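You operate a simulated robot arm through the tools that you are given. There is no shell and no other tool.

You run a simulated robot arm. Do the job below in one go: nothing can be reset, and whatever is moved stays where it is left.

## Task
Put two straps on the shut carton at MID tension.
Fine: set the grey dial, slide the carton under the arch before switching on, slide it on between straps; switch off, then slide it clear of the arch.
Where things are to end (x, y in the base frame): carton on the steel bench within 60 mm of [590, -520].

Only the result counts: the job must be done as asked and must still hold three seconds after the hand-in. Knocking over, shifting, dropping, spilling or breaking anything else fails it.

## Robot
A 7-joint arm with a two-finger parallel gripper, fixed in place. Base frame: the origin is at the foot of the arm, x ahead of it, y to its left, z up. Lengths are in mm, angles in degrees, forces in N, time in s.
Its first joint turns from -166.0 to 166.0 degrees. Payload 3.43 kg.
The tool frame sits at the grasp point between the pads (the TCP): z along the fingers, y along the line on which they close. The tips reach 34 mm beyond it. The gripper opens to 128 mm. The fingers are 24 mm wide and 12 mm thick; the gripper's body (48 by 130 mm) begins 96 mm behind the TCP.
Orientation is that of the tool frame in the base frame, as a unit quaternion [x, y, z, w]. With the fingers straight down and closing along the base's y, the tool's x points along the base's -x, its y along +y and its z along -z.

## Interface
- The arm moves only by the tool arm_command. Its argument "moves" is a list of rows, each an object (a shift or turn left out is 0, a gripper value left out holds the last) with "offset": the shift along the tool's x, y, z in mm, a list of three; "delta_rot": the turn, a rotation vector about the tool's x, y, z in degrees, a list of three; "claw": the gripper command, from -1 (fully open) to 1 (shut), values between in proportion. In form: [{"offset": [x, y, z], "delta_rot": [ax, ay, az], "claw": claw}, ...]. A call has 1 to 20 rows; each row shifts and turns the commanded pose from where the row before left it, along the tool's axes as they then stand. A row lasts 0.2 s, in which the tool goes at most 50 mm and 8.6 degrees; a call with a longer step from one row to the next is refused whole, and so is a gripper value outside its range. Where a pose cannot be reached the arm comes as near as it can. A force on the tool above 90 N (or 10 N above the force at the start of the call, whichever is more), or a blocked arm, ends the call early, and 0.2 s more pass. The fingers move at their own pace (about 153 mm/s each) and stop on an object; they squeeze with about 30 N. The grip force told is the motor's: it shows also when the fingers shut on nothing. Time passes only in rows, and 0.2 s behind the last, so rows that do not move let the fingers close. It gives the time, the measured TCP pose, the force on the tool (base axes), the opening and the grip force at its end, in the units of the frame above (readings bear some noise), with the torque about the TCP (base axes, N m) and any sound that the robot's microphone picked up.
- Cameras (640 x 400 px; columns grow to the right, rows downward): "scene" is fixed at [51.4, -650.8, 1125.2]; the picture's right is [0.03, -1.00, 0.00], its down [-0.57, -0.02, -0.82] and it looks along [0.82, 0.03, -0.57] (base axes); focal length 306 px, centre (320, 200). "wrist" rides on the gripper at [76, -11, -160] in the tool frame; the picture's right is [0.15, 0.99, 0.00], its down [-0.88, 0.13, -0.46] and it looks along [-0.45, 0.07, 0.89] (tool axes); focal length 234 px, centre (320, 200). There is no depth. A picture from a camera that has moved, and an enlarged one, comes with that camera's place and axes in the base frame and with its lens.
- capture(camera): a new picture of that camera. It takes no simulated time.
- close_up(camera, box): a new picture of the part [left, top, right, bottom] of that camera's present view, enlarged. It takes no simulated time.
- finish_job(): hands the job in; it is judged then, once.

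Places have to be worked out from the pictures, the camera data and where the tool is seen. Open the gripper and draw the arm clear of the work before you hand the job in, unless the task says otherwise.

The tools are called as name(argument=value, ...) on one line, values as JSON. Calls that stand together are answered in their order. arm_command: Moves the arm, as the interface text tells. Its arguments: {"type":"object","properties":{"moves":{"type":"array"}},"required":["moves"]} The other tools are called the same way: capture (camera) takes a picture; close_up (camera, box) takes an enlarged picture of a part of a camera's view; finish_job () hands the job in.

At the start:

```text
t: 0.0
ee_pos: [375.5, -440.3, 951.3]
tcp_rot: [0.0, 1.0, -0.001, -0.001]
force: [-0.9, 0.1, -0.2]
moment: [-0.01, 0.02, 0.06]
opening: 128.0
grasp_force: 0.0
```

scene: 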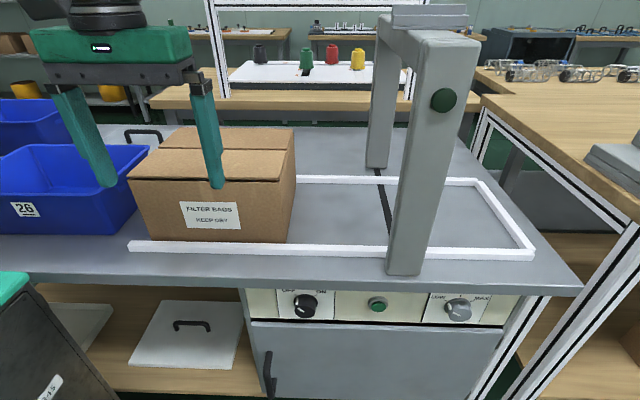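
wrist: 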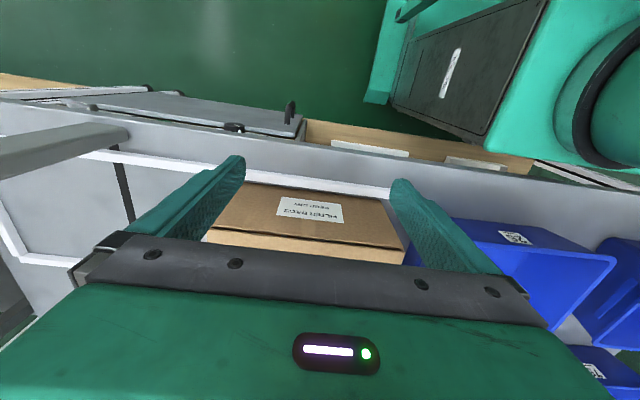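

The pictures show the carton on the bench left of a strapping arch, with a panel below (black switch, green button, grey dial). I take enlarged pictures to read the controls.

close_up(camera="scene", box=[240, 270, 540, 400])

close_up(camera="scene", box=[120, 100, 560, 300])

close_up(camera="scene", box=[340, 0, 500, 120])

capture(camera="wrist")

```text
2.13 times, centred on (390, 335) of scene
camera zoom: at [51.4, -650.8, 1125.2], right [0.03, -1.0, 0.0], down [-0.57, -0.02, -0.82], along [0.82, 0.03, -0.57], focal length 653 px, centre (171, -88)
```

zoom: 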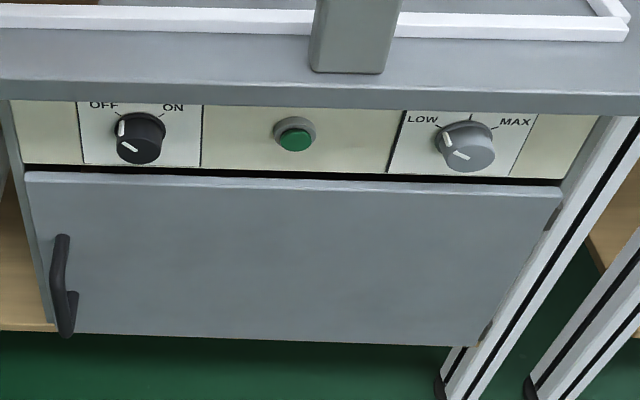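

```text
1.45 times, centred on (340, 200) of scene
camera zoom: at [51.4, -650.8, 1125.2], right [0.03, -1.0, 0.0], down [-0.57, -0.02, -0.82], along [0.82, 0.03, -0.57], focal length 446 px, centre (291, 200)
```

zoom: 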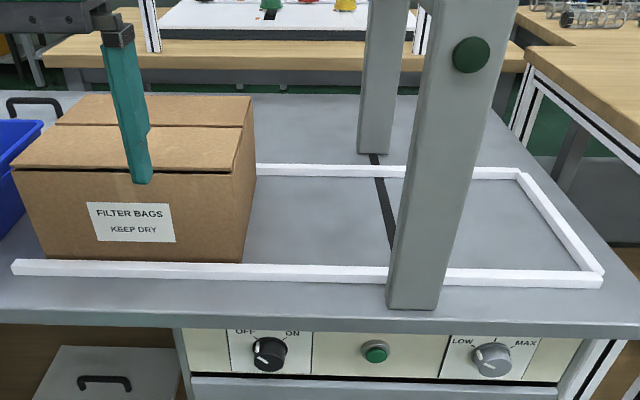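

```text
3.33 times, centred on (420, 60) of scene
camera zoom: at [51.4, -650.8, 1125.2], right [0.03, -1.0, 0.0], down [-0.57, -0.02, -0.82], along [0.82, 0.03, -0.57], focal length 1021 px, centre (-13, 667)
```

zoom: 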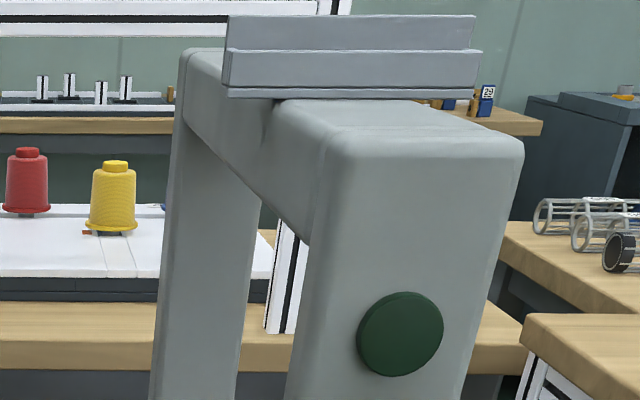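

```text
taken
camera wrist: at [300.7, -452.4, 1111.6], right [-0.15, 0.99, 0.0], down [0.88, 0.13, 0.45], along [0.45, 0.07, -0.89], focal length 234 px, centre (320, 200)
```

wrist: 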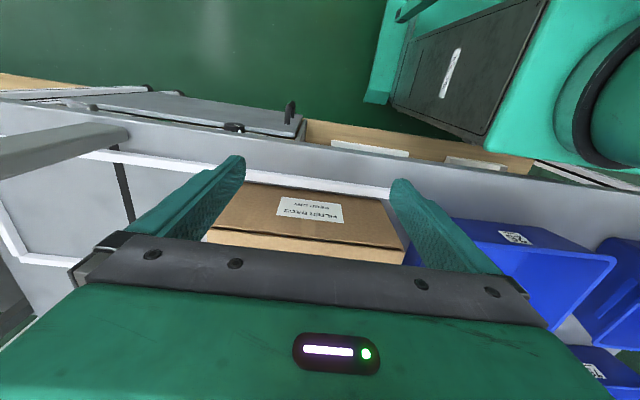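

Triangulating the label puts the carton front at x≈473, the bench top near z≈734, and the arch near y≈-780. I look closer at the dial, the switch and the arch to fix details.

close_up(camera="scene", box=[420, 285, 500, 335])

close_up(camera="scene", box=[270, 285, 350, 335])

close_up(camera="scene", box=[340, 140, 560, 280])

close_up(camera="scene", box=[110, 110, 310, 260])

```text
8.00 times, centred on (460, 310) of scene
camera zoom: at [51.4, -650.8, 1125.2], right [0.03, -1.0, 0.0], down [-0.57, -0.02, -0.82], along [0.82, 0.03, -0.57], focal length 2450 px, centre (-800, -680)
```

zoom: 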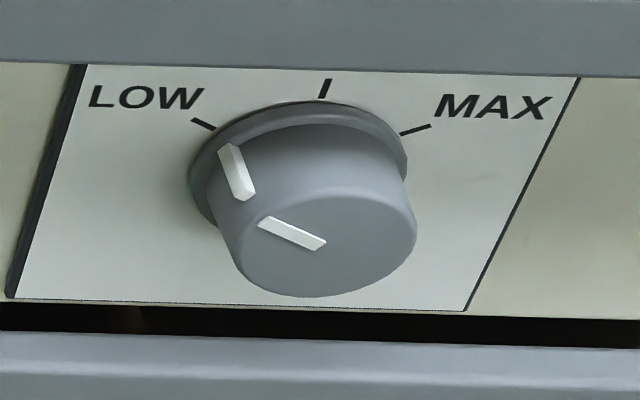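

```text
8.00 times, centred on (310, 310) of scene
camera zoom: at [51.4, -650.8, 1125.2], right [0.03, -1.0, 0.0], down [-0.57, -0.02, -0.82], along [0.82, 0.03, -0.57], focal length 2450 px, centre (400, -680)
```

zoom: 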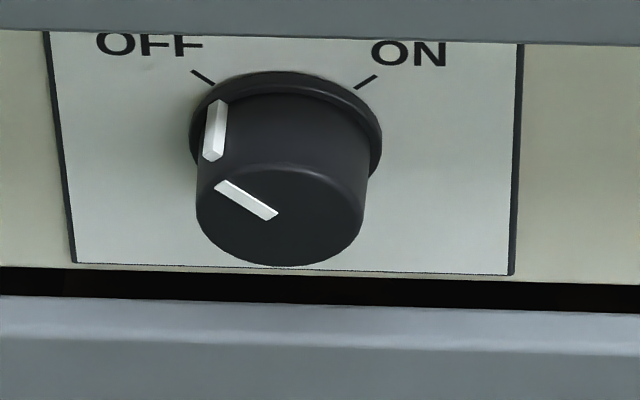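

```text
2.86 times, centred on (450, 210) of scene
camera zoom: at [51.4, -650.8, 1125.2], right [0.03, -1.0, 0.0], down [-0.57, -0.02, -0.82], along [0.82, 0.03, -0.57], focal length 875 px, centre (-51, 171)
```

zoom: 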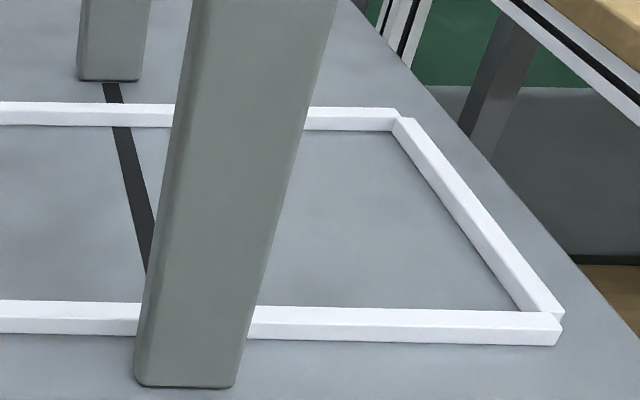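

```text
2.67 times, centred on (210, 185) of scene
camera zoom: at [51.4, -650.8, 1125.2], right [0.03, -1.0, 0.0], down [-0.57, -0.02, -0.82], along [0.82, 0.03, -0.57], focal length 817 px, centre (613, 240)
```

zoom: 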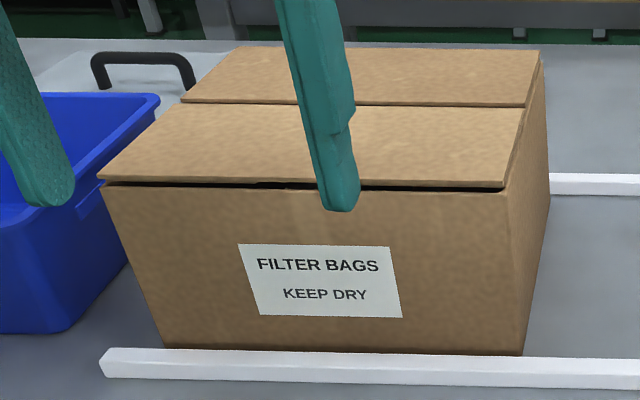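

The switch points at OFF and the dial at LOW; the arch strap line is near y≈-780. I move sideways toward y≈-620 while tilting the tool to point forward (+x), well above the bench, so that I can see and later grip the knobs.

arm_command(moves=[{"offset": [0, -20, 0], "delta_rot": [0, -8, 0]}, {"offset": [0, -20, 0], "delta_rot": [0, -8, 0]}, {"offset": [0, -20, 0], "delta_rot": [0, -8, 0]}, {"offset": [0, -20, 0], "delta_rot": [0, -8, 0]}, {"offset": [0, -20, 0], "delta_rot": [0, -8, 0]}, {"offset": [0, -20, 0], "delta_rot": [0, -8, 0]}])

```text
t: 1.4
ee_pos: [364.4, -558.9, 956.1]
tcp_rot: [-0.001, 0.911, 0.0, 0.413]
force: [0.6, 0.6, -0.3]
moment: [0.0, 0.04, -0.04]
opening: 127.9
grasp_force: 0.0
```

The tool now points forward and down as intended and reach is fine. I carry on the tilt to level.

arm_command(moves=[{"offset": [0, -10, 0], "delta_rot": [0, -8, 0]}, {"offset": [0, -10, 0], "delta_rot": [0, -8, 0]}, {"offset": [0, -10, 0], "delta_rot": [0, -8, 0]}, {"offset": [0, -10, 0], "delta_rot": [0, -8, 0]}, {"offset": [0, -10, 0], "delta_rot": [0, -8, 0]}, {"offset": [0, 0, 0], "delta_rot": [0, -2, 0]}, {"offset": [0, 0, 0]}])

capture(camera="wrist")

capture(camera="scene")

```text
t: 3.0
ee_pos: [364.4, -610.3, 957.1]
tcp_rot: [-0.001, 0.703, 0.0, 0.711]
force: [-0.3, -0.4, -0.3]
moment: [0.0, 0.01, -0.04]
opening: 128.1
grasp_force: 0.0
```

```text
taken
camera wrist: at [206.5, -622.2, 879.7], right [0.0, 0.99, -0.15], down [-0.47, 0.13, 0.87], along [0.88, 0.07, 0.46], focal length 234 px, centre (320, 200)
```

wrist: 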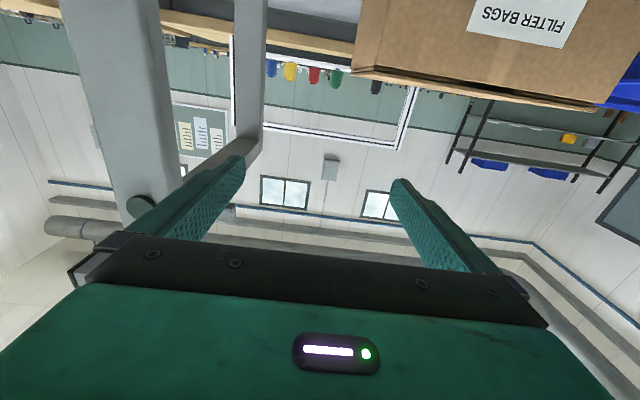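

```text
taken
```

scene: 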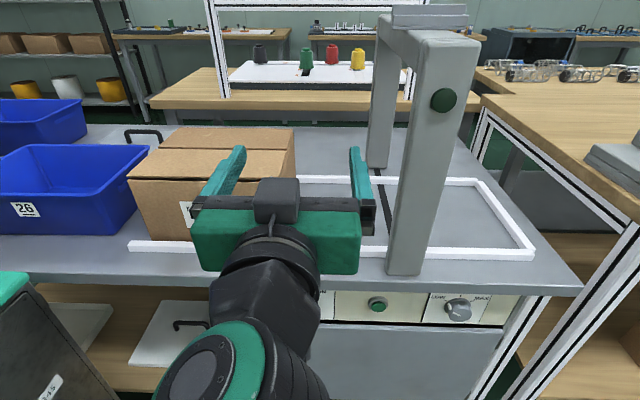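

The level tool pose works. I back off toward the robot, then drop to just above panel height, still clear in front of the bench, to view the panel.

arm_command(moves=[{"offset": [0, 0, -40]}, {"offset": [0, 0, -40]}, {"offset": [40, -20, 0]}, {"offset": [40, -20, 0]}, {"offset": [40, -20, 0]}, {"offset": [40, -20, 0]}, {"offset": [40, -20, 0]}, {"offset": [40, -20, 0]}, {"offset": [0, 0, 0]}])

capture(camera="wrist")

capture(camera="scene")

```text
t: 4.2
ee_pos: [270.1, -670.5, 947.1]
tcp_rot: [-0.061, 0.753, -0.063, 0.652]
force: [0.5, 0.9, -0.2]
moment: [-0.02, 0.02, 0.03]
opening: 127.8
grasp_force: 0.0
stopped in row 6: the arm was blocked; the commanded pose is now the measured one
```

```text
taken
camera wrist: at [102.5, -693.0, 898.9], right [-0.03, 0.95, -0.31], down [-0.33, 0.29, 0.9], along [0.94, 0.13, 0.3], focal length 234 px, centre (320, 200)
```

wrist: 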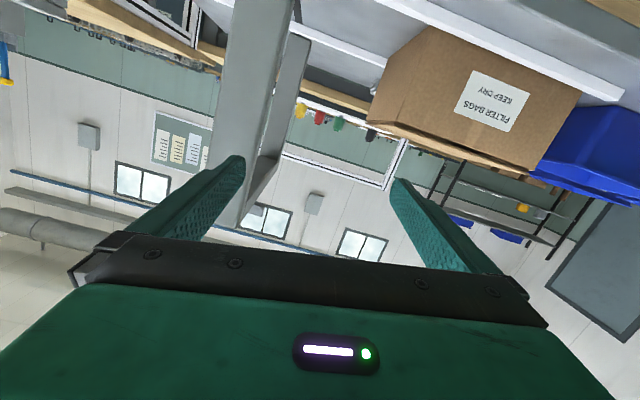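

```text
taken
```

scene: 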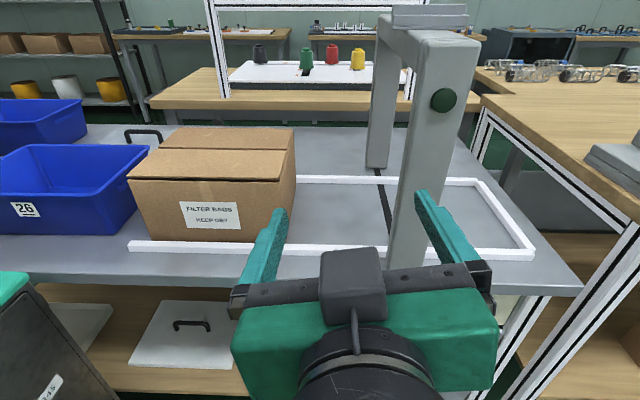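

The arm hit a joint limit when lowering there (it rolled and pitched instead). I level the tool again, move forward to x≈340, and try lowering nearer the bench front.

arm_command(moves=[{"offset": [0, 0, 35], "delta_rot": [0, -4, 5]}, {"offset": [0, 0, 35], "delta_rot": [0, -4, 5]}, {"offset": [0, 0, 0]}])

arm_command(moves=[{"offset": [20, 0, 0]}, {"offset": [20, 0, 0]}, {"offset": [20, 0, 0]}, {"offset": [0, 0, 0]}])

```text
t: 5.2
ee_pos: [323.9, -670.7, 959.5]
tcp_rot: [-0.007, 0.709, -0.009, 0.705]
force: [-1.1, 0.0, 0.2]
moment: [-0.01, -0.01, -0.02]
opening: 127.8
grasp_force: 0.0
stopped in row 3: the arm was blocked; the commanded pose is now the measured one
```

```text
t: 6.4
ee_pos: [312.9, -677.1, 946.9]
tcp_rot: [-0.036, 0.726, -0.036, 0.686]
force: [0.1, -0.4, 0.4]
moment: [0.01, 0.02, -0.02]
opening: 128.3
grasp_force: 0.0
stopped in row 4: the arm was blocked; the commanded pose is now the measured one
```

Lowering makes the tool roll negative about its own axis, which suggests the last joint is at its stop. Knobs are round so roll is free: I roll the tool by -45° and try lowering again.

arm_command(moves=[{"delta_rot": [0, 0, -8]}, {"delta_rot": [0, 0, -8]}, {"delta_rot": [0, 0, -8]}, {"delta_rot": [0, 0, -8]}, {"delta_rot": [0, 0, -8]}, {}])

capture(camera="scene")

```text
t: 7.8
ee_pos: [315.3, -677.5, 948.9]
tcp_rot: [-0.285, 0.67, -0.269, 0.631]
force: [-0.2, 0.2, -0.5]
moment: [0.0, -0.01, 0.01]
opening: 127.9
grasp_force: 0.0
```

```text
taken
```

scene: 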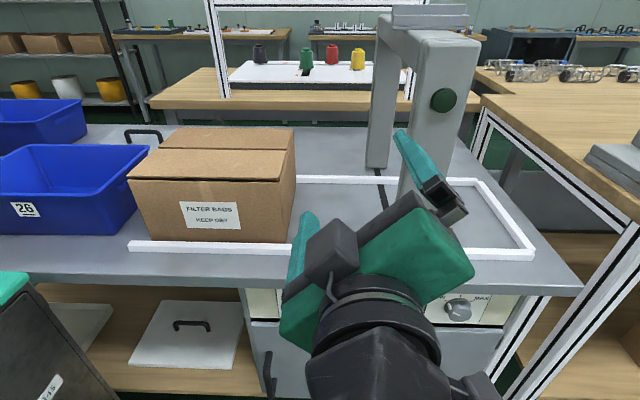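

Rolling worked freely. Now I lower along base -z in this roll.

arm_command(moves=[{"offset": [13.8, 14.4, 1.2]}, {"offset": [13.8, 14.4, 1.2]}, {"offset": [13.8, 14.4, 1.2]}, {"offset": [13.8, 14.4, 1.2]}, {}])

```text
t: 9.2
ee_pos: [303.1, -684.4, 926.7]
tcp_rot: [-0.322, 0.675, -0.288, 0.598]
force: [0.1, 0.4, 0.2]
moment: [0.0, 0.04, -0.01]
opening: 128.1
grasp_force: 0.0
stopped in row 5: the arm was blocked; the commanded pose is now the measured one
```

The tool can't stay level lower down, so I'll approach the knobs pitched down about 45° instead (fingers straddling a knob and swinging about its axis). I undo the roll, pitch down and then try lowering.

arm_command(moves=[{"delta_rot": [0, 0, 8.55]}, {"delta_rot": [0, 0, 8.55]}, {"delta_rot": [0, 0, 8.55]}, {"delta_rot": [0, 0, 8.55]}, {"delta_rot": [0, 0, 8.55]}, {"delta_rot": [0, 0, 8.55]}, {"delta_rot": [0, 7.6, 0]}, {"delta_rot": [0, 7.6, 0]}, {"delta_rot": [0, 7.6, 0]}, {"delta_rot": [0, 7.6, 0]}, {"delta_rot": [0, 7.6, 0]}, {}])

```text
t: 11.8
ee_pos: [294.4, -690.1, 915.7]
tcp_rot: [0.007, 0.919, 0.011, 0.394]
force: [0.5, 0.3, -0.2]
moment: [0.01, 0.01, 0.03]
opening: 128.1
grasp_force: 0.1
```

Pitch is now about 44° down at [294, -690, 916]. I lower 120 mm straight down in front of the bench.

arm_command(moves=[{"offset": [21.7, 0, 20.7]}, {"offset": [21.7, 0, 20.7]}, {"offset": [21.7, 0, 20.7]}, {"offset": [21.7, 0, 20.7]}, {}])

capture(camera="wrist")

capture(camera="scene")

```text
t: 13.0
ee_pos: [295.8, -686.4, 793.5]
tcp_rot: [0.007, 0.919, 0.01, 0.394]
force: [0.9, -0.7, 0.4]
moment: [-0.01, 0.0, -0.04]
opening: 128.0
grasp_force: 0.0
```

```text
taken
camera wrist: at [128.1, -698.2, 849.6], right [-0.1, 0.99, -0.08], down [0.28, 0.11, 0.95], along [0.96, 0.07, -0.28], focal length 234 px, centre (320, 200)
```

wrist: 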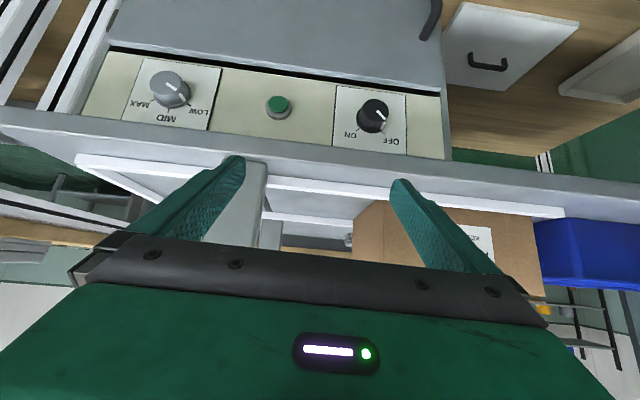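

```text
taken
```

scene: 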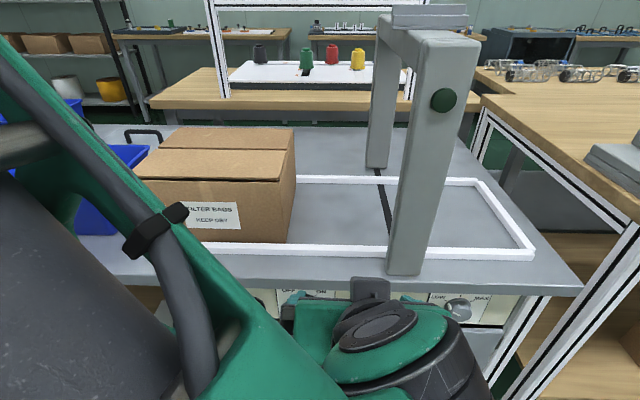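

The panel is now in plain view (image upside down): dial LOW/MID/MAX at left, green button in the middle, OFF/ON switch at right. I enlarge for accurate positions.

close_up(camera="wrist", box=[100, 40, 260, 140])

close_up(camera="wrist", box=[300, 60, 460, 160])

close_up(camera="wrist", box=[60, 130, 580, 320])

```text
4.00 times, centred on (180, 90) of wrist
camera zoom: at [128.1, -698.2, 849.6], right [-0.1, 0.99, -0.08], down [0.28, 0.11, 0.95], along [0.96, 0.07, -0.28], focal length 937 px, centre (880, 640)
```

zoom: 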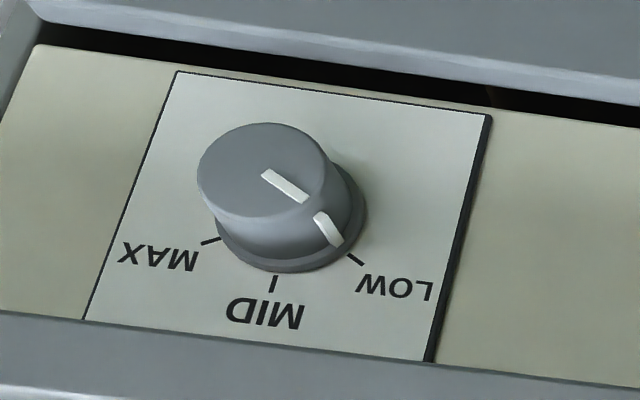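

```text
4.00 times, centred on (380, 110) of wrist
camera zoom: at [128.1, -698.2, 849.6], right [-0.1, 0.99, -0.08], down [0.28, 0.11, 0.95], along [0.96, 0.07, -0.28], focal length 937 px, centre (80, 560)
```

zoom: 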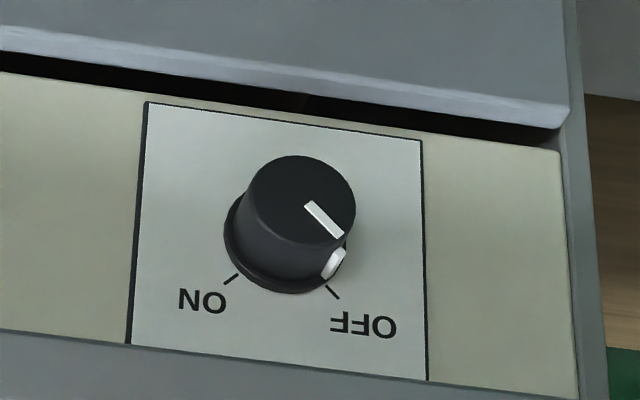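

```text
1.23 times, centred on (320, 225) of wrist
camera zoom: at [128.1, -698.2, 849.6], right [-0.1, 0.99, -0.08], down [0.28, 0.11, 0.95], along [0.96, 0.07, -0.28], focal length 288 px, centre (320, 169)
```

zoom: 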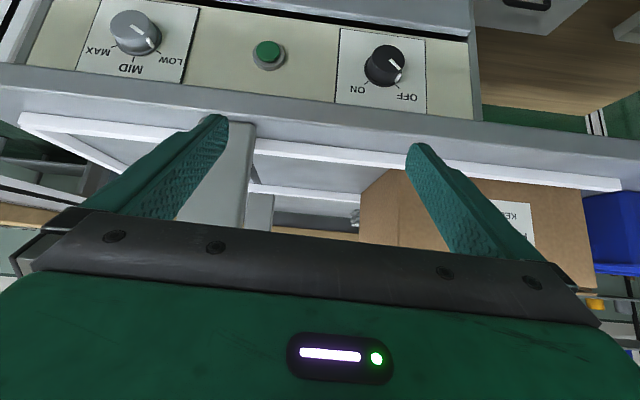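

Triangulation gives the dial axis at y≈-892, z≈636 (ticks at ±60°), the switch axis at y≈-612, z≈636 (±45°), panel face x≈418 and knob faces x≈396. I part-close the gripper and swing the tool -50° about base x, so I can later turn the dial clockwise by +60°.

arm_command(moves=[{"delta_rot": [5.75, 0, -6.03], "claw": -0.2}, {"delta_rot": [5.75, 0, -6.03]}, {"delta_rot": [5.75, 0, -6.03]}, {"delta_rot": [5.75, 0, -6.03]}, {"delta_rot": [5.75, 0, -6.03]}, {"delta_rot": [5.75, 0, -6.03]}, {}])

```text
t: 14.6
ee_pos: [295.3, -686.9, 795.9]
tcp_rot: [-0.16, 0.837, -0.381, 0.359]
force: [-0.2, -0.1, -0.1]
moment: [0.04, 0.02, 0.01]
opening: 76.6
grasp_force: 0.1
```

Orientation as wanted (φ≈-49°). I move to a standoff point about 80 mm short of the dial.

arm_command(moves=[{"offset": [19.77, -2.25, 24.87]}, {"offset": [19.77, -2.25, 24.87]}, {"offset": [19.77, -2.25, 24.87]}, {"offset": [19.77, -2.25, 24.87]}, {"offset": [19.77, -2.25, 24.87]}, {"offset": [19.77, -2.25, 24.87]}, {}])

capture(camera="wrist")

capture(camera="scene")

```text
t: 16.2
ee_pos: [318.5, -839.9, 680.1]
tcp_rot: [-0.16, 0.838, -0.38, 0.358]
force: [0.0, -0.5, 1.1]
moment: [-0.01, -0.02, 0.02]
opening: 76.9
grasp_force: 0.0
```

```text
taken
camera wrist: at [153.0, -804.6, 725.2], right [-0.1, 0.57, -0.81], down [0.28, 0.8, 0.53], along [0.95, -0.18, -0.24], focal length 234 px, centre (320, 200)
```

wrist: 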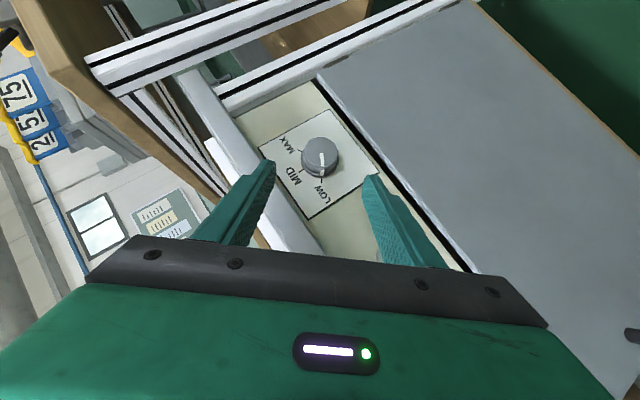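

```text
taken
```

scene: 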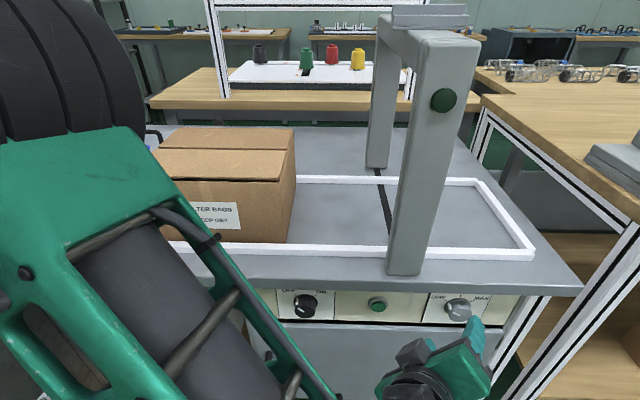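

The wrist view puts the dial at about y=-893, z=635, right between the fingers. I advance along the tool axis the 80 mm.

arm_command(moves=[{"offset": [-1, -0.2, 16]}, {"offset": [-1, -0.2, 16]}, {"offset": [-1, -0.2, 16]}, {"offset": [-1, -0.2, 16]}, {"offset": [0, 0, 14]}, {}])

capture(camera="wrist")

close_up(camera="scene", box=[400, 270, 520, 345])

```text
t: 17.6
ee_pos: [378.7, -878.1, 648.2]
tcp_rot: [-0.16, 0.838, -0.379, 0.358]
force: [0.9, 0.4, 0.5]
moment: [0.02, 0.02, -0.01]
opening: 76.5
grasp_force: 0.0
```

```text
taken
camera wrist: at [212.2, -842.6, 693.0], right [-0.1, 0.57, -0.81], down [0.28, 0.8, 0.53], along [0.95, -0.18, -0.24], focal length 234 px, centre (320, 200)
```

wrist: 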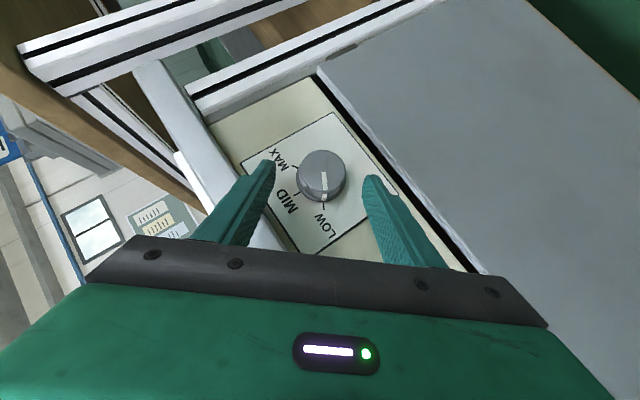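

```text
5.33 times, centred on (460, 308) of scene
camera zoom: at [51.4, -650.8, 1125.2], right [0.03, -1.0, 0.0], down [-0.57, -0.02, -0.82], along [0.82, 0.03, -0.57], focal length 1634 px, centre (-427, -373)
```

zoom: 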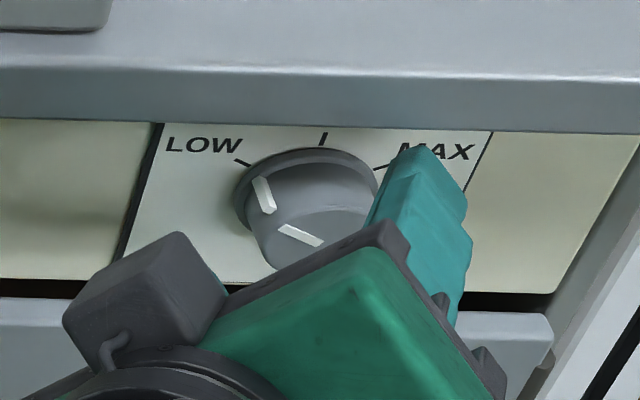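

The dial sits between the fingers near the panel. I close the gripper on it.

arm_command(moves=[{"claw": 1}, {}, {}])

capture(camera="wrist")

```text
t: 18.4
ee_pos: [372.6, -879.9, 648.6]
tcp_rot: [-0.157, 0.839, -0.383, 0.354]
force: [-41.4, 2.3, 5.3]
moment: [-0.14, 0.23, -0.44]
opening: 0.0
grasp_force: 32.9
```

```text
taken
camera wrist: at [205.6, -843.4, 694.5], right [-0.1, 0.57, -0.81], down [0.29, 0.8, 0.53], along [0.95, -0.19, -0.24], focal length 234 px, centre (320, 200)
```

wrist: 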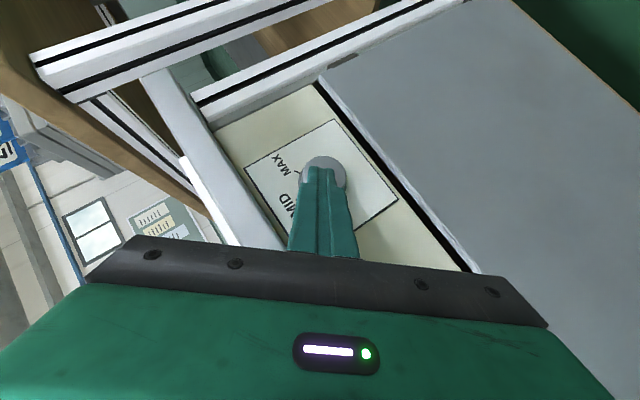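

The fingers slipped off in front of the dial (opening 0, -41 N along x), so they were not deep enough and the tilt wedges them off. I retreat, reopen, and try to level the tool nearer to the dial's axis for a better grip.

arm_command(moves=[{"offset": [0, 0, -25]}, {"offset": [0, 0, -25], "claw": -0.2}, {"delta_rot": [0, -7, 0]}, {"delta_rot": [0, -7, 0]}, {"delta_rot": [0, -7, 0]}, {}])

close_up(camera="scene", box=[400, 270, 520, 345])

capture(camera="wrist")

```text
t: 19.8
ee_pos: [343.0, -851.3, 670.5]
tcp_rot: [-0.227, 0.758, -0.344, 0.506]
force: [0.2, -0.4, 0.2]
moment: [-0.03, 0.01, 0.01]
opening: 76.5
grasp_force: 0.0
```

```text
5.33 times, centred on (460, 308) of scene
camera zoom: at [51.4, -650.8, 1125.2], right [0.03, -1.0, 0.0], down [-0.57, -0.02, -0.82], along [0.82, 0.03, -0.57], focal length 1634 px, centre (-427, -373)
```

zoom: 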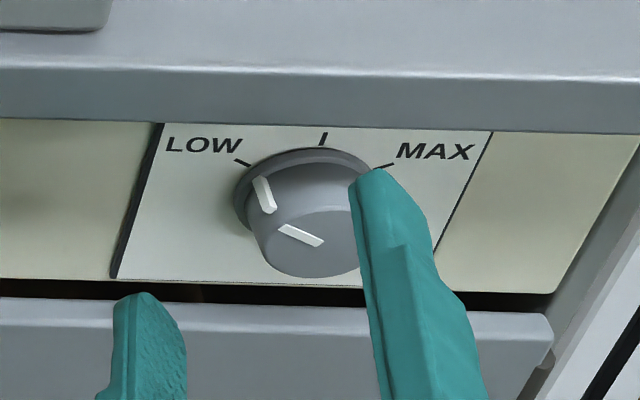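

```text
taken
camera wrist: at [167.6, -863.8, 673.6], right [-0.05, 0.55, -0.83], down [-0.08, 0.83, 0.56], along [1.0, 0.09, 0.0], focal length 234 px, centre (320, 200)
```

wrist: 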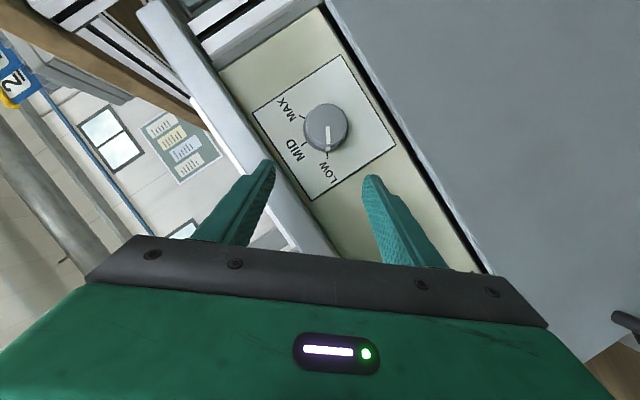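

That tilt was reached (tool only ~23° off the dial axis). I try to level it the rest of the way.

arm_command(moves=[{"delta_rot": [0, -7.5, 0]}, {"delta_rot": [0, -7.5, 0]}, {"delta_rot": [0, -7.5, 0]}, {}])

capture(camera="wrist")

```text
t: 20.8
ee_pos: [358.1, -866.8, 662.8]
tcp_rot: [-0.283, 0.691, -0.308, 0.59]
force: [0.1, -1.3, 0.6]
moment: [0.0, 0.01, 0.02]
opening: 77.0
grasp_force: 0.1
out of reach, approached as far as the arm can: row 1, 2, 3
```

```text
taken
camera wrist: at [191.7, -916.9, 640.7], right [-0.05, 0.53, -0.84], down [-0.33, 0.79, 0.52], along [0.94, 0.3, 0.14], focal length 234 px, centre (320, 200)
```

wrist: 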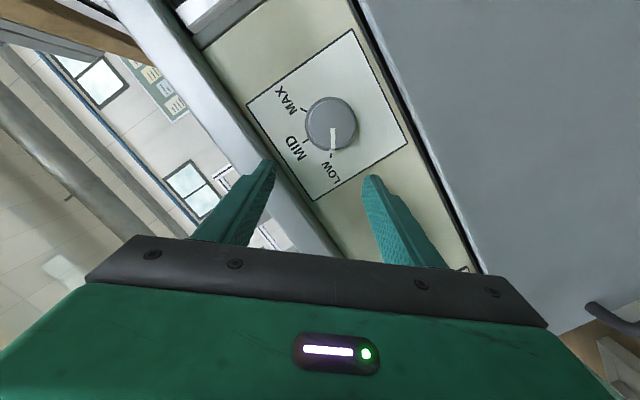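

Full leveling is beyond reach there (it stopped ~9° off and shifted). I go back to the 23° tilt, and swing further to φ≈-80°, which keeps the hand closer to the robot during the turn.

arm_command(moves=[{"delta_rot": [0, 7.5, 0]}, {"delta_rot": [0, 7.5, 0]}, {"delta_rot": [0, 7.5, 0]}, {"delta_rot": [3.07, 0, -7.38], "claw": 0.05}, {"delta_rot": [3.07, 0, -7.38]}, {"delta_rot": [3.07, 0, -7.38]}, {"delta_rot": [3.07, 0, -7.38]}, {}])

capture(camera="wrist")

```text
t: 22.6
ee_pos: [330.3, -886.0, 650.2]
tcp_rot: [-0.362, 0.647, -0.542, 0.395]
force: [-0.4, 0.5, 0.8]
moment: [-0.01, 0.0, -0.03]
opening: 60.9
grasp_force: 0.1
out of reach, approached as far as the arm can: row 2, 3
```

```text
taken
camera wrist: at [156.5, -888.8, 669.5], right [-0.1, 0.02, -0.99], down [-0.04, 1.0, 0.02], along [0.99, 0.04, -0.1], focal length 234 px, centre (320, 200)
```

wrist: 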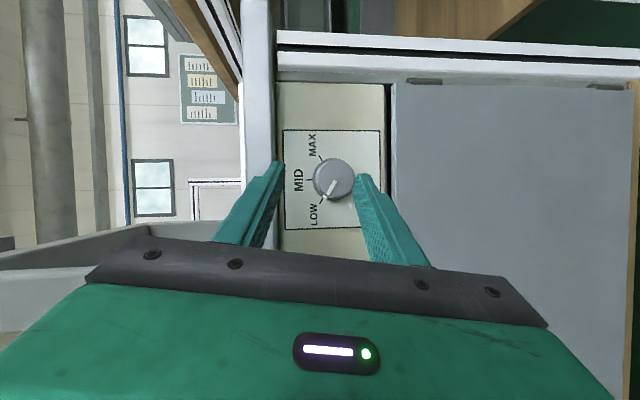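

The camera shows the dial about 13 mm below and 19 mm to the +y side of the tool axis, so relative to the tool it sits near y≈-898, z≈631. I align in z first, then advance straight in +x toward the panel, watching the force.

arm_command(moves=[{"offset": [3.06, 17.8, 2.2]}, {"offset": [-4.3, -0.4, 9.16]}, {"offset": [-4.3, -0.4, 9.16]}, {"offset": [-4.3, -0.4, 9.16]}, {"offset": [-4.3, -0.4, 9.16]}, {}])

capture(camera="wrist")

close_up(camera="scene", box=[400, 270, 520, 345])

```text
t: 24.0
ee_pos: [371.0, -888.0, 631.2]
tcp_rot: [-0.362, 0.647, -0.542, 0.396]
force: [-0.7, -0.1, 0.0]
moment: [0.01, 0.0, 0.02]
opening: 60.8
grasp_force: 0.1
```

```text
taken
camera wrist: at [197.0, -892.0, 649.7], right [-0.1, 0.02, -0.99], down [-0.04, 1.0, 0.02], along [0.99, 0.05, -0.1], focal length 234 px, centre (320, 200)
```

wrist: 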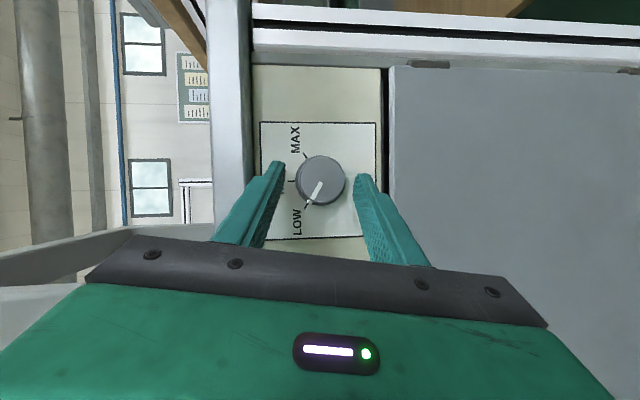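

```text
5.33 times, centred on (460, 308) of scene
camera zoom: at [51.4, -650.8, 1125.2], right [0.03, -1.0, 0.0], down [-0.57, -0.02, -0.82], along [0.82, 0.03, -0.57], focal length 1634 px, centre (-427, -373)
```

zoom: 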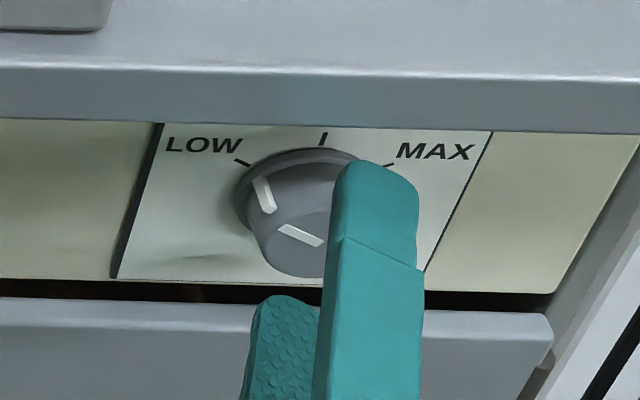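

The dial is now centred between the fingertips. I advance another 12 mm in small steps so the tips pass alongside the dial.

arm_command(moves=[{"offset": [-1.7, -0.16, 3.6]}, {"offset": [-1.7, -0.16, 3.6]}, {"offset": [-1.7, -0.16, 3.6]}, {}])

```text
t: 25.0
ee_pos: [381.3, -890.1, 630.3]
tcp_rot: [-0.362, 0.648, -0.541, 0.396]
force: [-0.4, -0.2, -0.1]
moment: [0.02, 0.04, 0.01]
opening: 60.7
grasp_force: 0.0
out of reach, approached as far as the arm can: row 2
```

No contact yet and the tips should overlap the dial by ~15 mm. I close the gripper.

arm_command(moves=[{"claw": 1}, {}, {}])

capture(camera="wrist")

```text
t: 25.8
ee_pos: [381.8, -890.2, 627.9]
tcp_rot: [-0.362, 0.649, -0.539, 0.396]
force: [-3.0, 4.6, -18.1]
moment: [0.18, 0.5, -0.7]
opening: 42.0
grasp_force: 45.1
```

```text
taken
camera wrist: at [206.1, -893.9, 647.2], right [-0.1, 0.02, -0.99], down [-0.04, 1.0, 0.03], along [0.99, 0.05, -0.1], focal length 234 px, centre (320, 200)
```

wrist: 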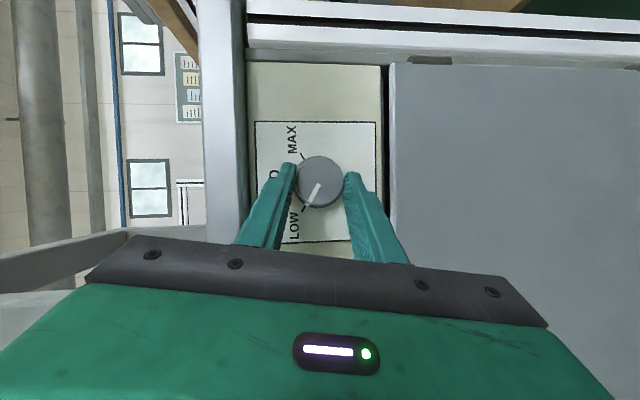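

The dial is gripped (opening 42 mm). I relieve the sideways load and turn clockwise about the dial axis, 30° first.

arm_command(moves=[{"offset": [0, 2, 0]}, {"offset": [0, -0.85, 0], "delta_rot": [-2.55, -0.24, 5.42]}, {"offset": [0, -0.85, 0], "delta_rot": [-2.55, -0.24, 5.42]}, {"offset": [0, -0.85, 0], "delta_rot": [-2.55, -0.24, 5.42]}, {"offset": [0, -0.85, 0], "delta_rot": [-2.55, -0.24, 5.42]}, {"offset": [0, -0.85, 0], "delta_rot": [-2.55, -0.24, 5.42]}, {}])

capture(camera="wrist")

close_up(camera="scene", box=[400, 270, 520, 345])

```text
t: 27.4
ee_pos: [381.8, -892.1, 633.1]
tcp_rot: [-0.245, 0.767, -0.356, 0.475]
force: [3.4, -25.8, -12.7]
moment: [-0.12, 0.35, -1.2]
opening: 42.0
grasp_force: 45.0
```

```text
taken
camera wrist: at [206.1, -903.0, 648.1], right [-0.1, 0.51, -0.85], down [-0.04, 0.85, 0.52], along [0.99, 0.09, -0.07], focal length 234 px, centre (320, 200)
```

wrist: 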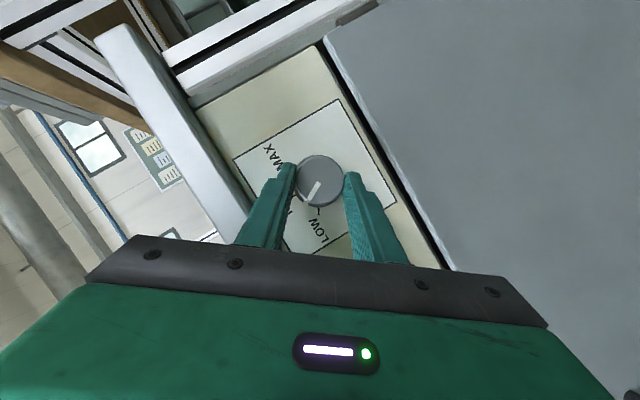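

```text
5.33 times, centred on (460, 308) of scene
camera zoom: at [51.4, -650.8, 1125.2], right [0.03, -1.0, 0.0], down [-0.57, -0.02, -0.82], along [0.82, 0.03, -0.57], focal length 1634 px, centre (-427, -373)
```

zoom: 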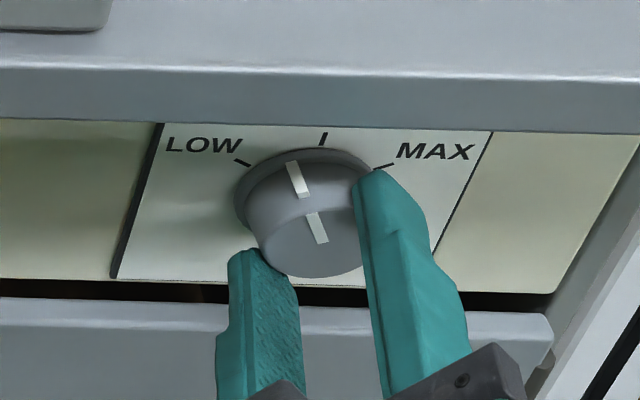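

The pointer moved about 30°, halfway to MID. I relieve the side load with a small shift and turn another 30°.

arm_command(moves=[{"offset": [2.5, 0, 0]}, {"offset": [0.4, -0.85, 0], "delta_rot": [-2.55, -0.24, 5.42]}, {"offset": [0.4, -0.85, 0], "delta_rot": [-2.55, -0.24, 5.42]}, {"offset": [0.4, -0.85, 0], "delta_rot": [-2.55, -0.24, 5.42]}, {"offset": [0.4, -0.85, 0], "delta_rot": [-2.55, -0.24, 5.42]}, {"offset": [0, 0, 0]}])

capture(camera="wrist")

close_up(camera="scene", box=[400, 270, 520, 345])

```text
t: 28.8
ee_pos: [380.6, -896.5, 634.9]
tcp_rot: [-0.144, 0.822, -0.19, 0.517]
force: [12.2, -2.3, 28.9]
moment: [-0.14, -1.13, 0.11]
opening: 41.8
grasp_force: 44.4
```

```text
taken
camera wrist: at [205.9, -912.6, 644.1], right [-0.1, 0.81, -0.57], down [-0.04, 0.57, 0.82], along [0.99, 0.11, -0.02], focal length 234 px, centre (320, 200)
```

wrist: 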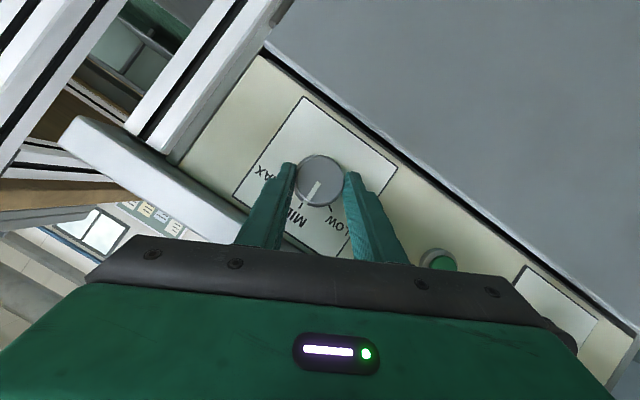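

```text
5.33 times, centred on (460, 308) of scene
camera zoom: at [51.4, -650.8, 1125.2], right [0.03, -1.0, 0.0], down [-0.57, -0.02, -0.82], along [0.82, 0.03, -0.57], focal length 1634 px, centre (-427, -373)
```

zoom: 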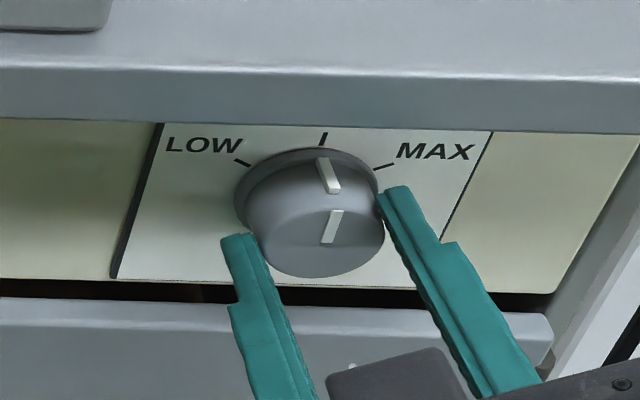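

The pointer is nearly at MID. I enlarge the wrist view to check the exact angle.

close_up(camera="wrist", box=[256, 140, 384, 220])

close_up(camera="scene", box=[436, 288, 484, 318])

```text
5.00 times, centred on (320, 180) of wrist
camera zoom: at [205.9, -912.6, 644.1], right [-0.1, 0.81, -0.57], down [-0.04, 0.57, 0.82], along [0.99, 0.11, -0.02], focal length 1171 px, centre (320, 300)
```

zoom: 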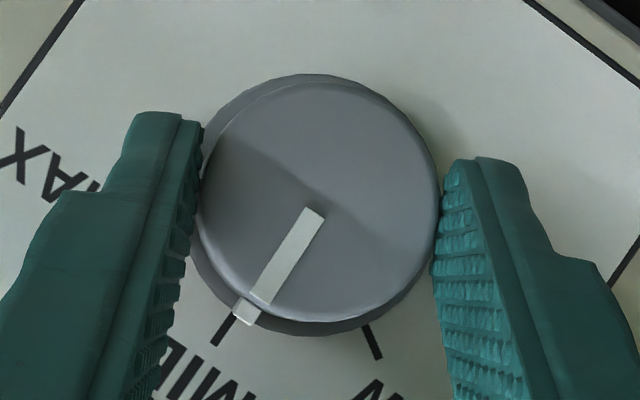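

```text
13.33 times, centred on (460, 303) of scene
camera zoom: at [51.4, -650.8, 1125.2], right [0.03, -1.0, 0.0], down [-0.57, -0.02, -0.82], along [0.82, 0.03, -0.57], focal length 4084 px, centre (-1547, -1173)
```

zoom: 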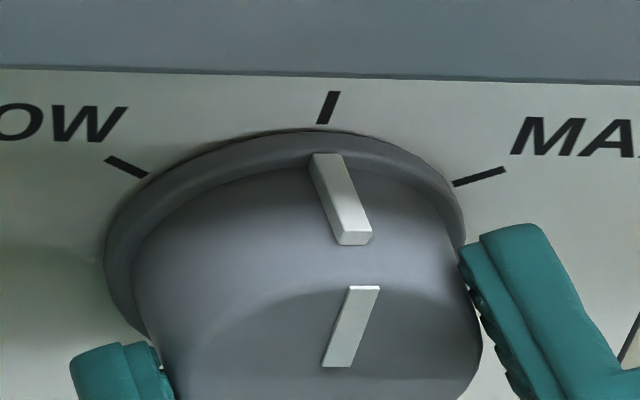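

The pointer is about 3° short of the MID tick. I nudge 4° more while easing the side load.

arm_command(moves=[{"offset": [-1.5, 0, 0]}, {"offset": [0, -0.5, 0], "delta_rot": [-1.7, -0.16, 3.6]}, {}, {}])

close_up(camera="wrist", box=[256, 140, 384, 220])

```text
t: 29.8
ee_pos: [380.3, -895.9, 636.4]
tcp_rot: [-0.124, 0.829, -0.162, 0.521]
force: [17.8, -23.6, 23.2]
moment: [-0.36, -0.33, -0.88]
opening: 41.5
grasp_force: 45.5
```

```text
5.00 times, centred on (320, 180) of wrist
camera zoom: at [205.5, -913.5, 643.2], right [-0.1, 0.85, -0.51], down [-0.04, 0.51, 0.86], along [0.99, 0.11, -0.02], focal length 1171 px, centre (320, 300)
```

zoom: 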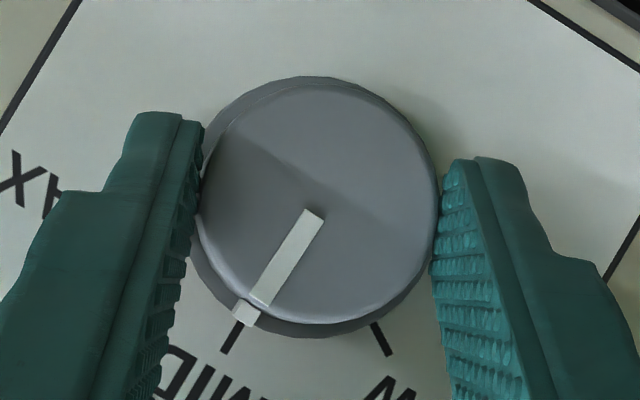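

The pointer now lines up with MID within about a degree. I open and back straight out, then check that it stays.

arm_command(moves=[{"claw": 0.05}, {}, {"offset": [0, 0, -20]}, {"offset": [0, 0, -30]}, {"offset": [0, 0, -30]}, {}])

capture(camera="wrist")

close_up(camera="wrist", box=[240, 90, 400, 190])

close_up(camera="scene", box=[270, 270, 510, 345])

```text
t: 31.2
ee_pos: [313.8, -884.6, 662.8]
tcp_rot: [-0.125, 0.83, -0.157, 0.521]
force: [-0.3, 0.4, -0.3]
moment: [-0.04, 0.01, 0.01]
opening: 60.9
grasp_force: 0.0
```

```text
taken
camera wrist: at [137.4, -903.1, 671.3], right [-0.11, 0.85, -0.51], down [-0.04, 0.51, 0.86], along [0.99, 0.11, -0.02], focal length 234 px, centre (320, 200)
```

wrist: 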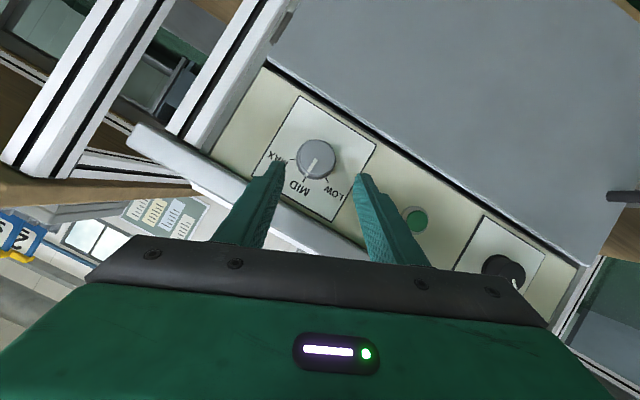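

```text
4.00 times, centred on (320, 140) of wrist
camera zoom: at [137.4, -903.1, 671.3], right [-0.11, 0.85, -0.51], down [-0.04, 0.51, 0.86], along [0.99, 0.11, -0.02], focal length 937 px, centre (320, 440)
```

zoom: 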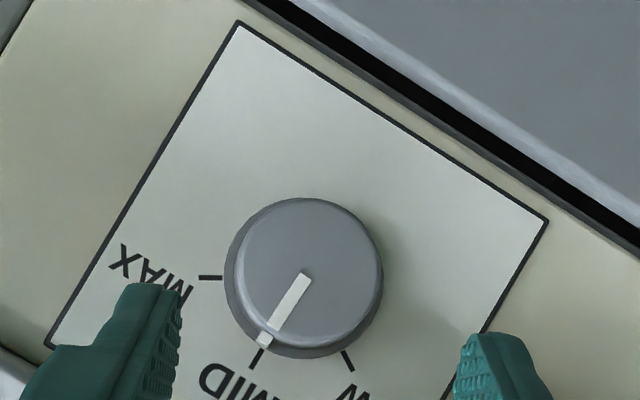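

```text
2.67 times, centred on (390, 308) of scene
camera zoom: at [51.4, -650.8, 1125.2], right [0.03, -1.0, 0.0], down [-0.57, -0.02, -0.82], along [0.82, 0.03, -0.57], focal length 817 px, centre (133, -87)
```

zoom: 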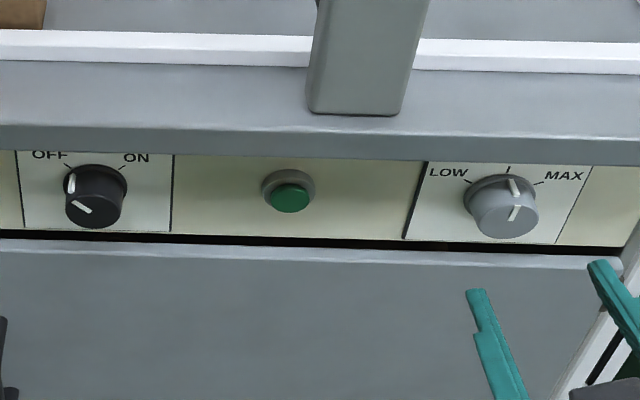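

The dial holds at MID. Next I bring the tool back to a plain downward-pitched pose in front of the bench before rising over it.

arm_command(moves=[{"offset": [0, 0, -10], "delta_rot": [-2.9, -0.27, 6.1]}, {"offset": [0, 0, -10], "delta_rot": [-2.9, -0.27, 6.1]}, {"delta_rot": [-2.9, -0.27, 6.1]}, {"delta_rot": [0, 6.5, 0]}, {"delta_rot": [0, 6.5, 0]}, {"delta_rot": [0, 6.5, 0]}, {}])

```text
t: 32.8
ee_pos: [287.0, -876.0, 671.2]
tcp_rot: [-0.029, 0.923, -0.017, 0.383]
force: [-0.4, 0.1, 0.1]
moment: [0.03, -0.02, 0.02]
opening: 60.7
grasp_force: 0.1
out of reach, approached as far as the arm can: row 3
```

Orientation is good. I rise to z≈950 while moving toward y≈-676, staying in front of the bench.

arm_command(moves=[{"offset": [-26.4, 23.1, -24.9]}, {"offset": [-26.4, 23.1, -24.9]}, {"offset": [-26.4, 23.1, -24.9]}, {"offset": [-26.4, 23.1, -24.9]}, {"offset": [-26.4, 23.1, -24.9]}, {"offset": [-26.4, 23.1, -24.9]}, {"offset": [-26.4, 23.1, -24.9]}, {"offset": [-26.4, 23.1, -24.9]}, {}])

```text
t: 34.8
ee_pos: [288.1, -677.3, 948.7]
tcp_rot: [-0.029, 0.923, -0.016, 0.384]
force: [-0.3, 0.0, 0.8]
moment: [0.01, 0.0, 0.0]
opening: 60.7
grasp_force: 0.1
```

Clear. I move over toward the carton and pitch the tool straight down for a look from above.

arm_command(moves=[{"offset": [-20.4, 38.8, 3.1]}, {"offset": [-20.4, 38.8, 3.1]}, {"offset": [-20.4, 38.8, 3.1]}, {"offset": [-20.4, 38.8, 3.1]}, {"offset": [-20.4, 38.8, 3.1]}, {"offset": [-20.4, 38.8, 3.1]}, {"delta_rot": [0, 7.45, 0]}, {"delta_rot": [0, 7.45, 0]}, {"delta_rot": [0, 7.45, 0]}, {"delta_rot": [0, 7.45, 0]}, {"delta_rot": [0, 7.45, 0]}, {"delta_rot": [0, 7.45, 0]}, {}])

capture(camera="wrist")

```text
t: 37.6
ee_pos: [378.6, -435.3, 1012.1]
tcp_rot: [-0.021, 0.999, -0.027, 0.004]
force: [0.1, 0.0, -0.3]
moment: [-0.03, 0.02, 0.0]
opening: 60.9
grasp_force: 0.1
```

```text
taken
camera wrist: at [303.2, -440.9, 1173.1], right [-0.19, 0.98, -0.05], down [0.87, 0.19, 0.45], along [0.46, 0.04, -0.89], focal length 234 px, centre (320, 200)
```

wrist: 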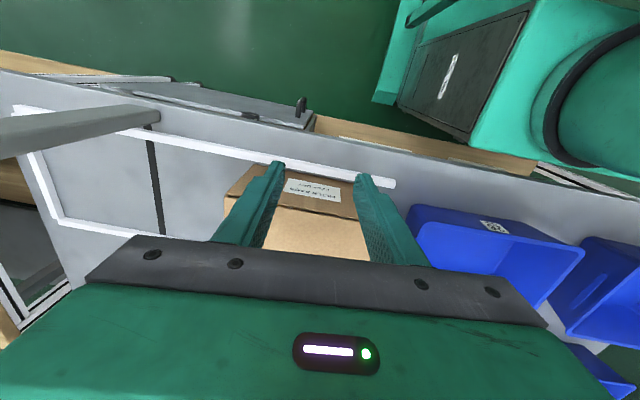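

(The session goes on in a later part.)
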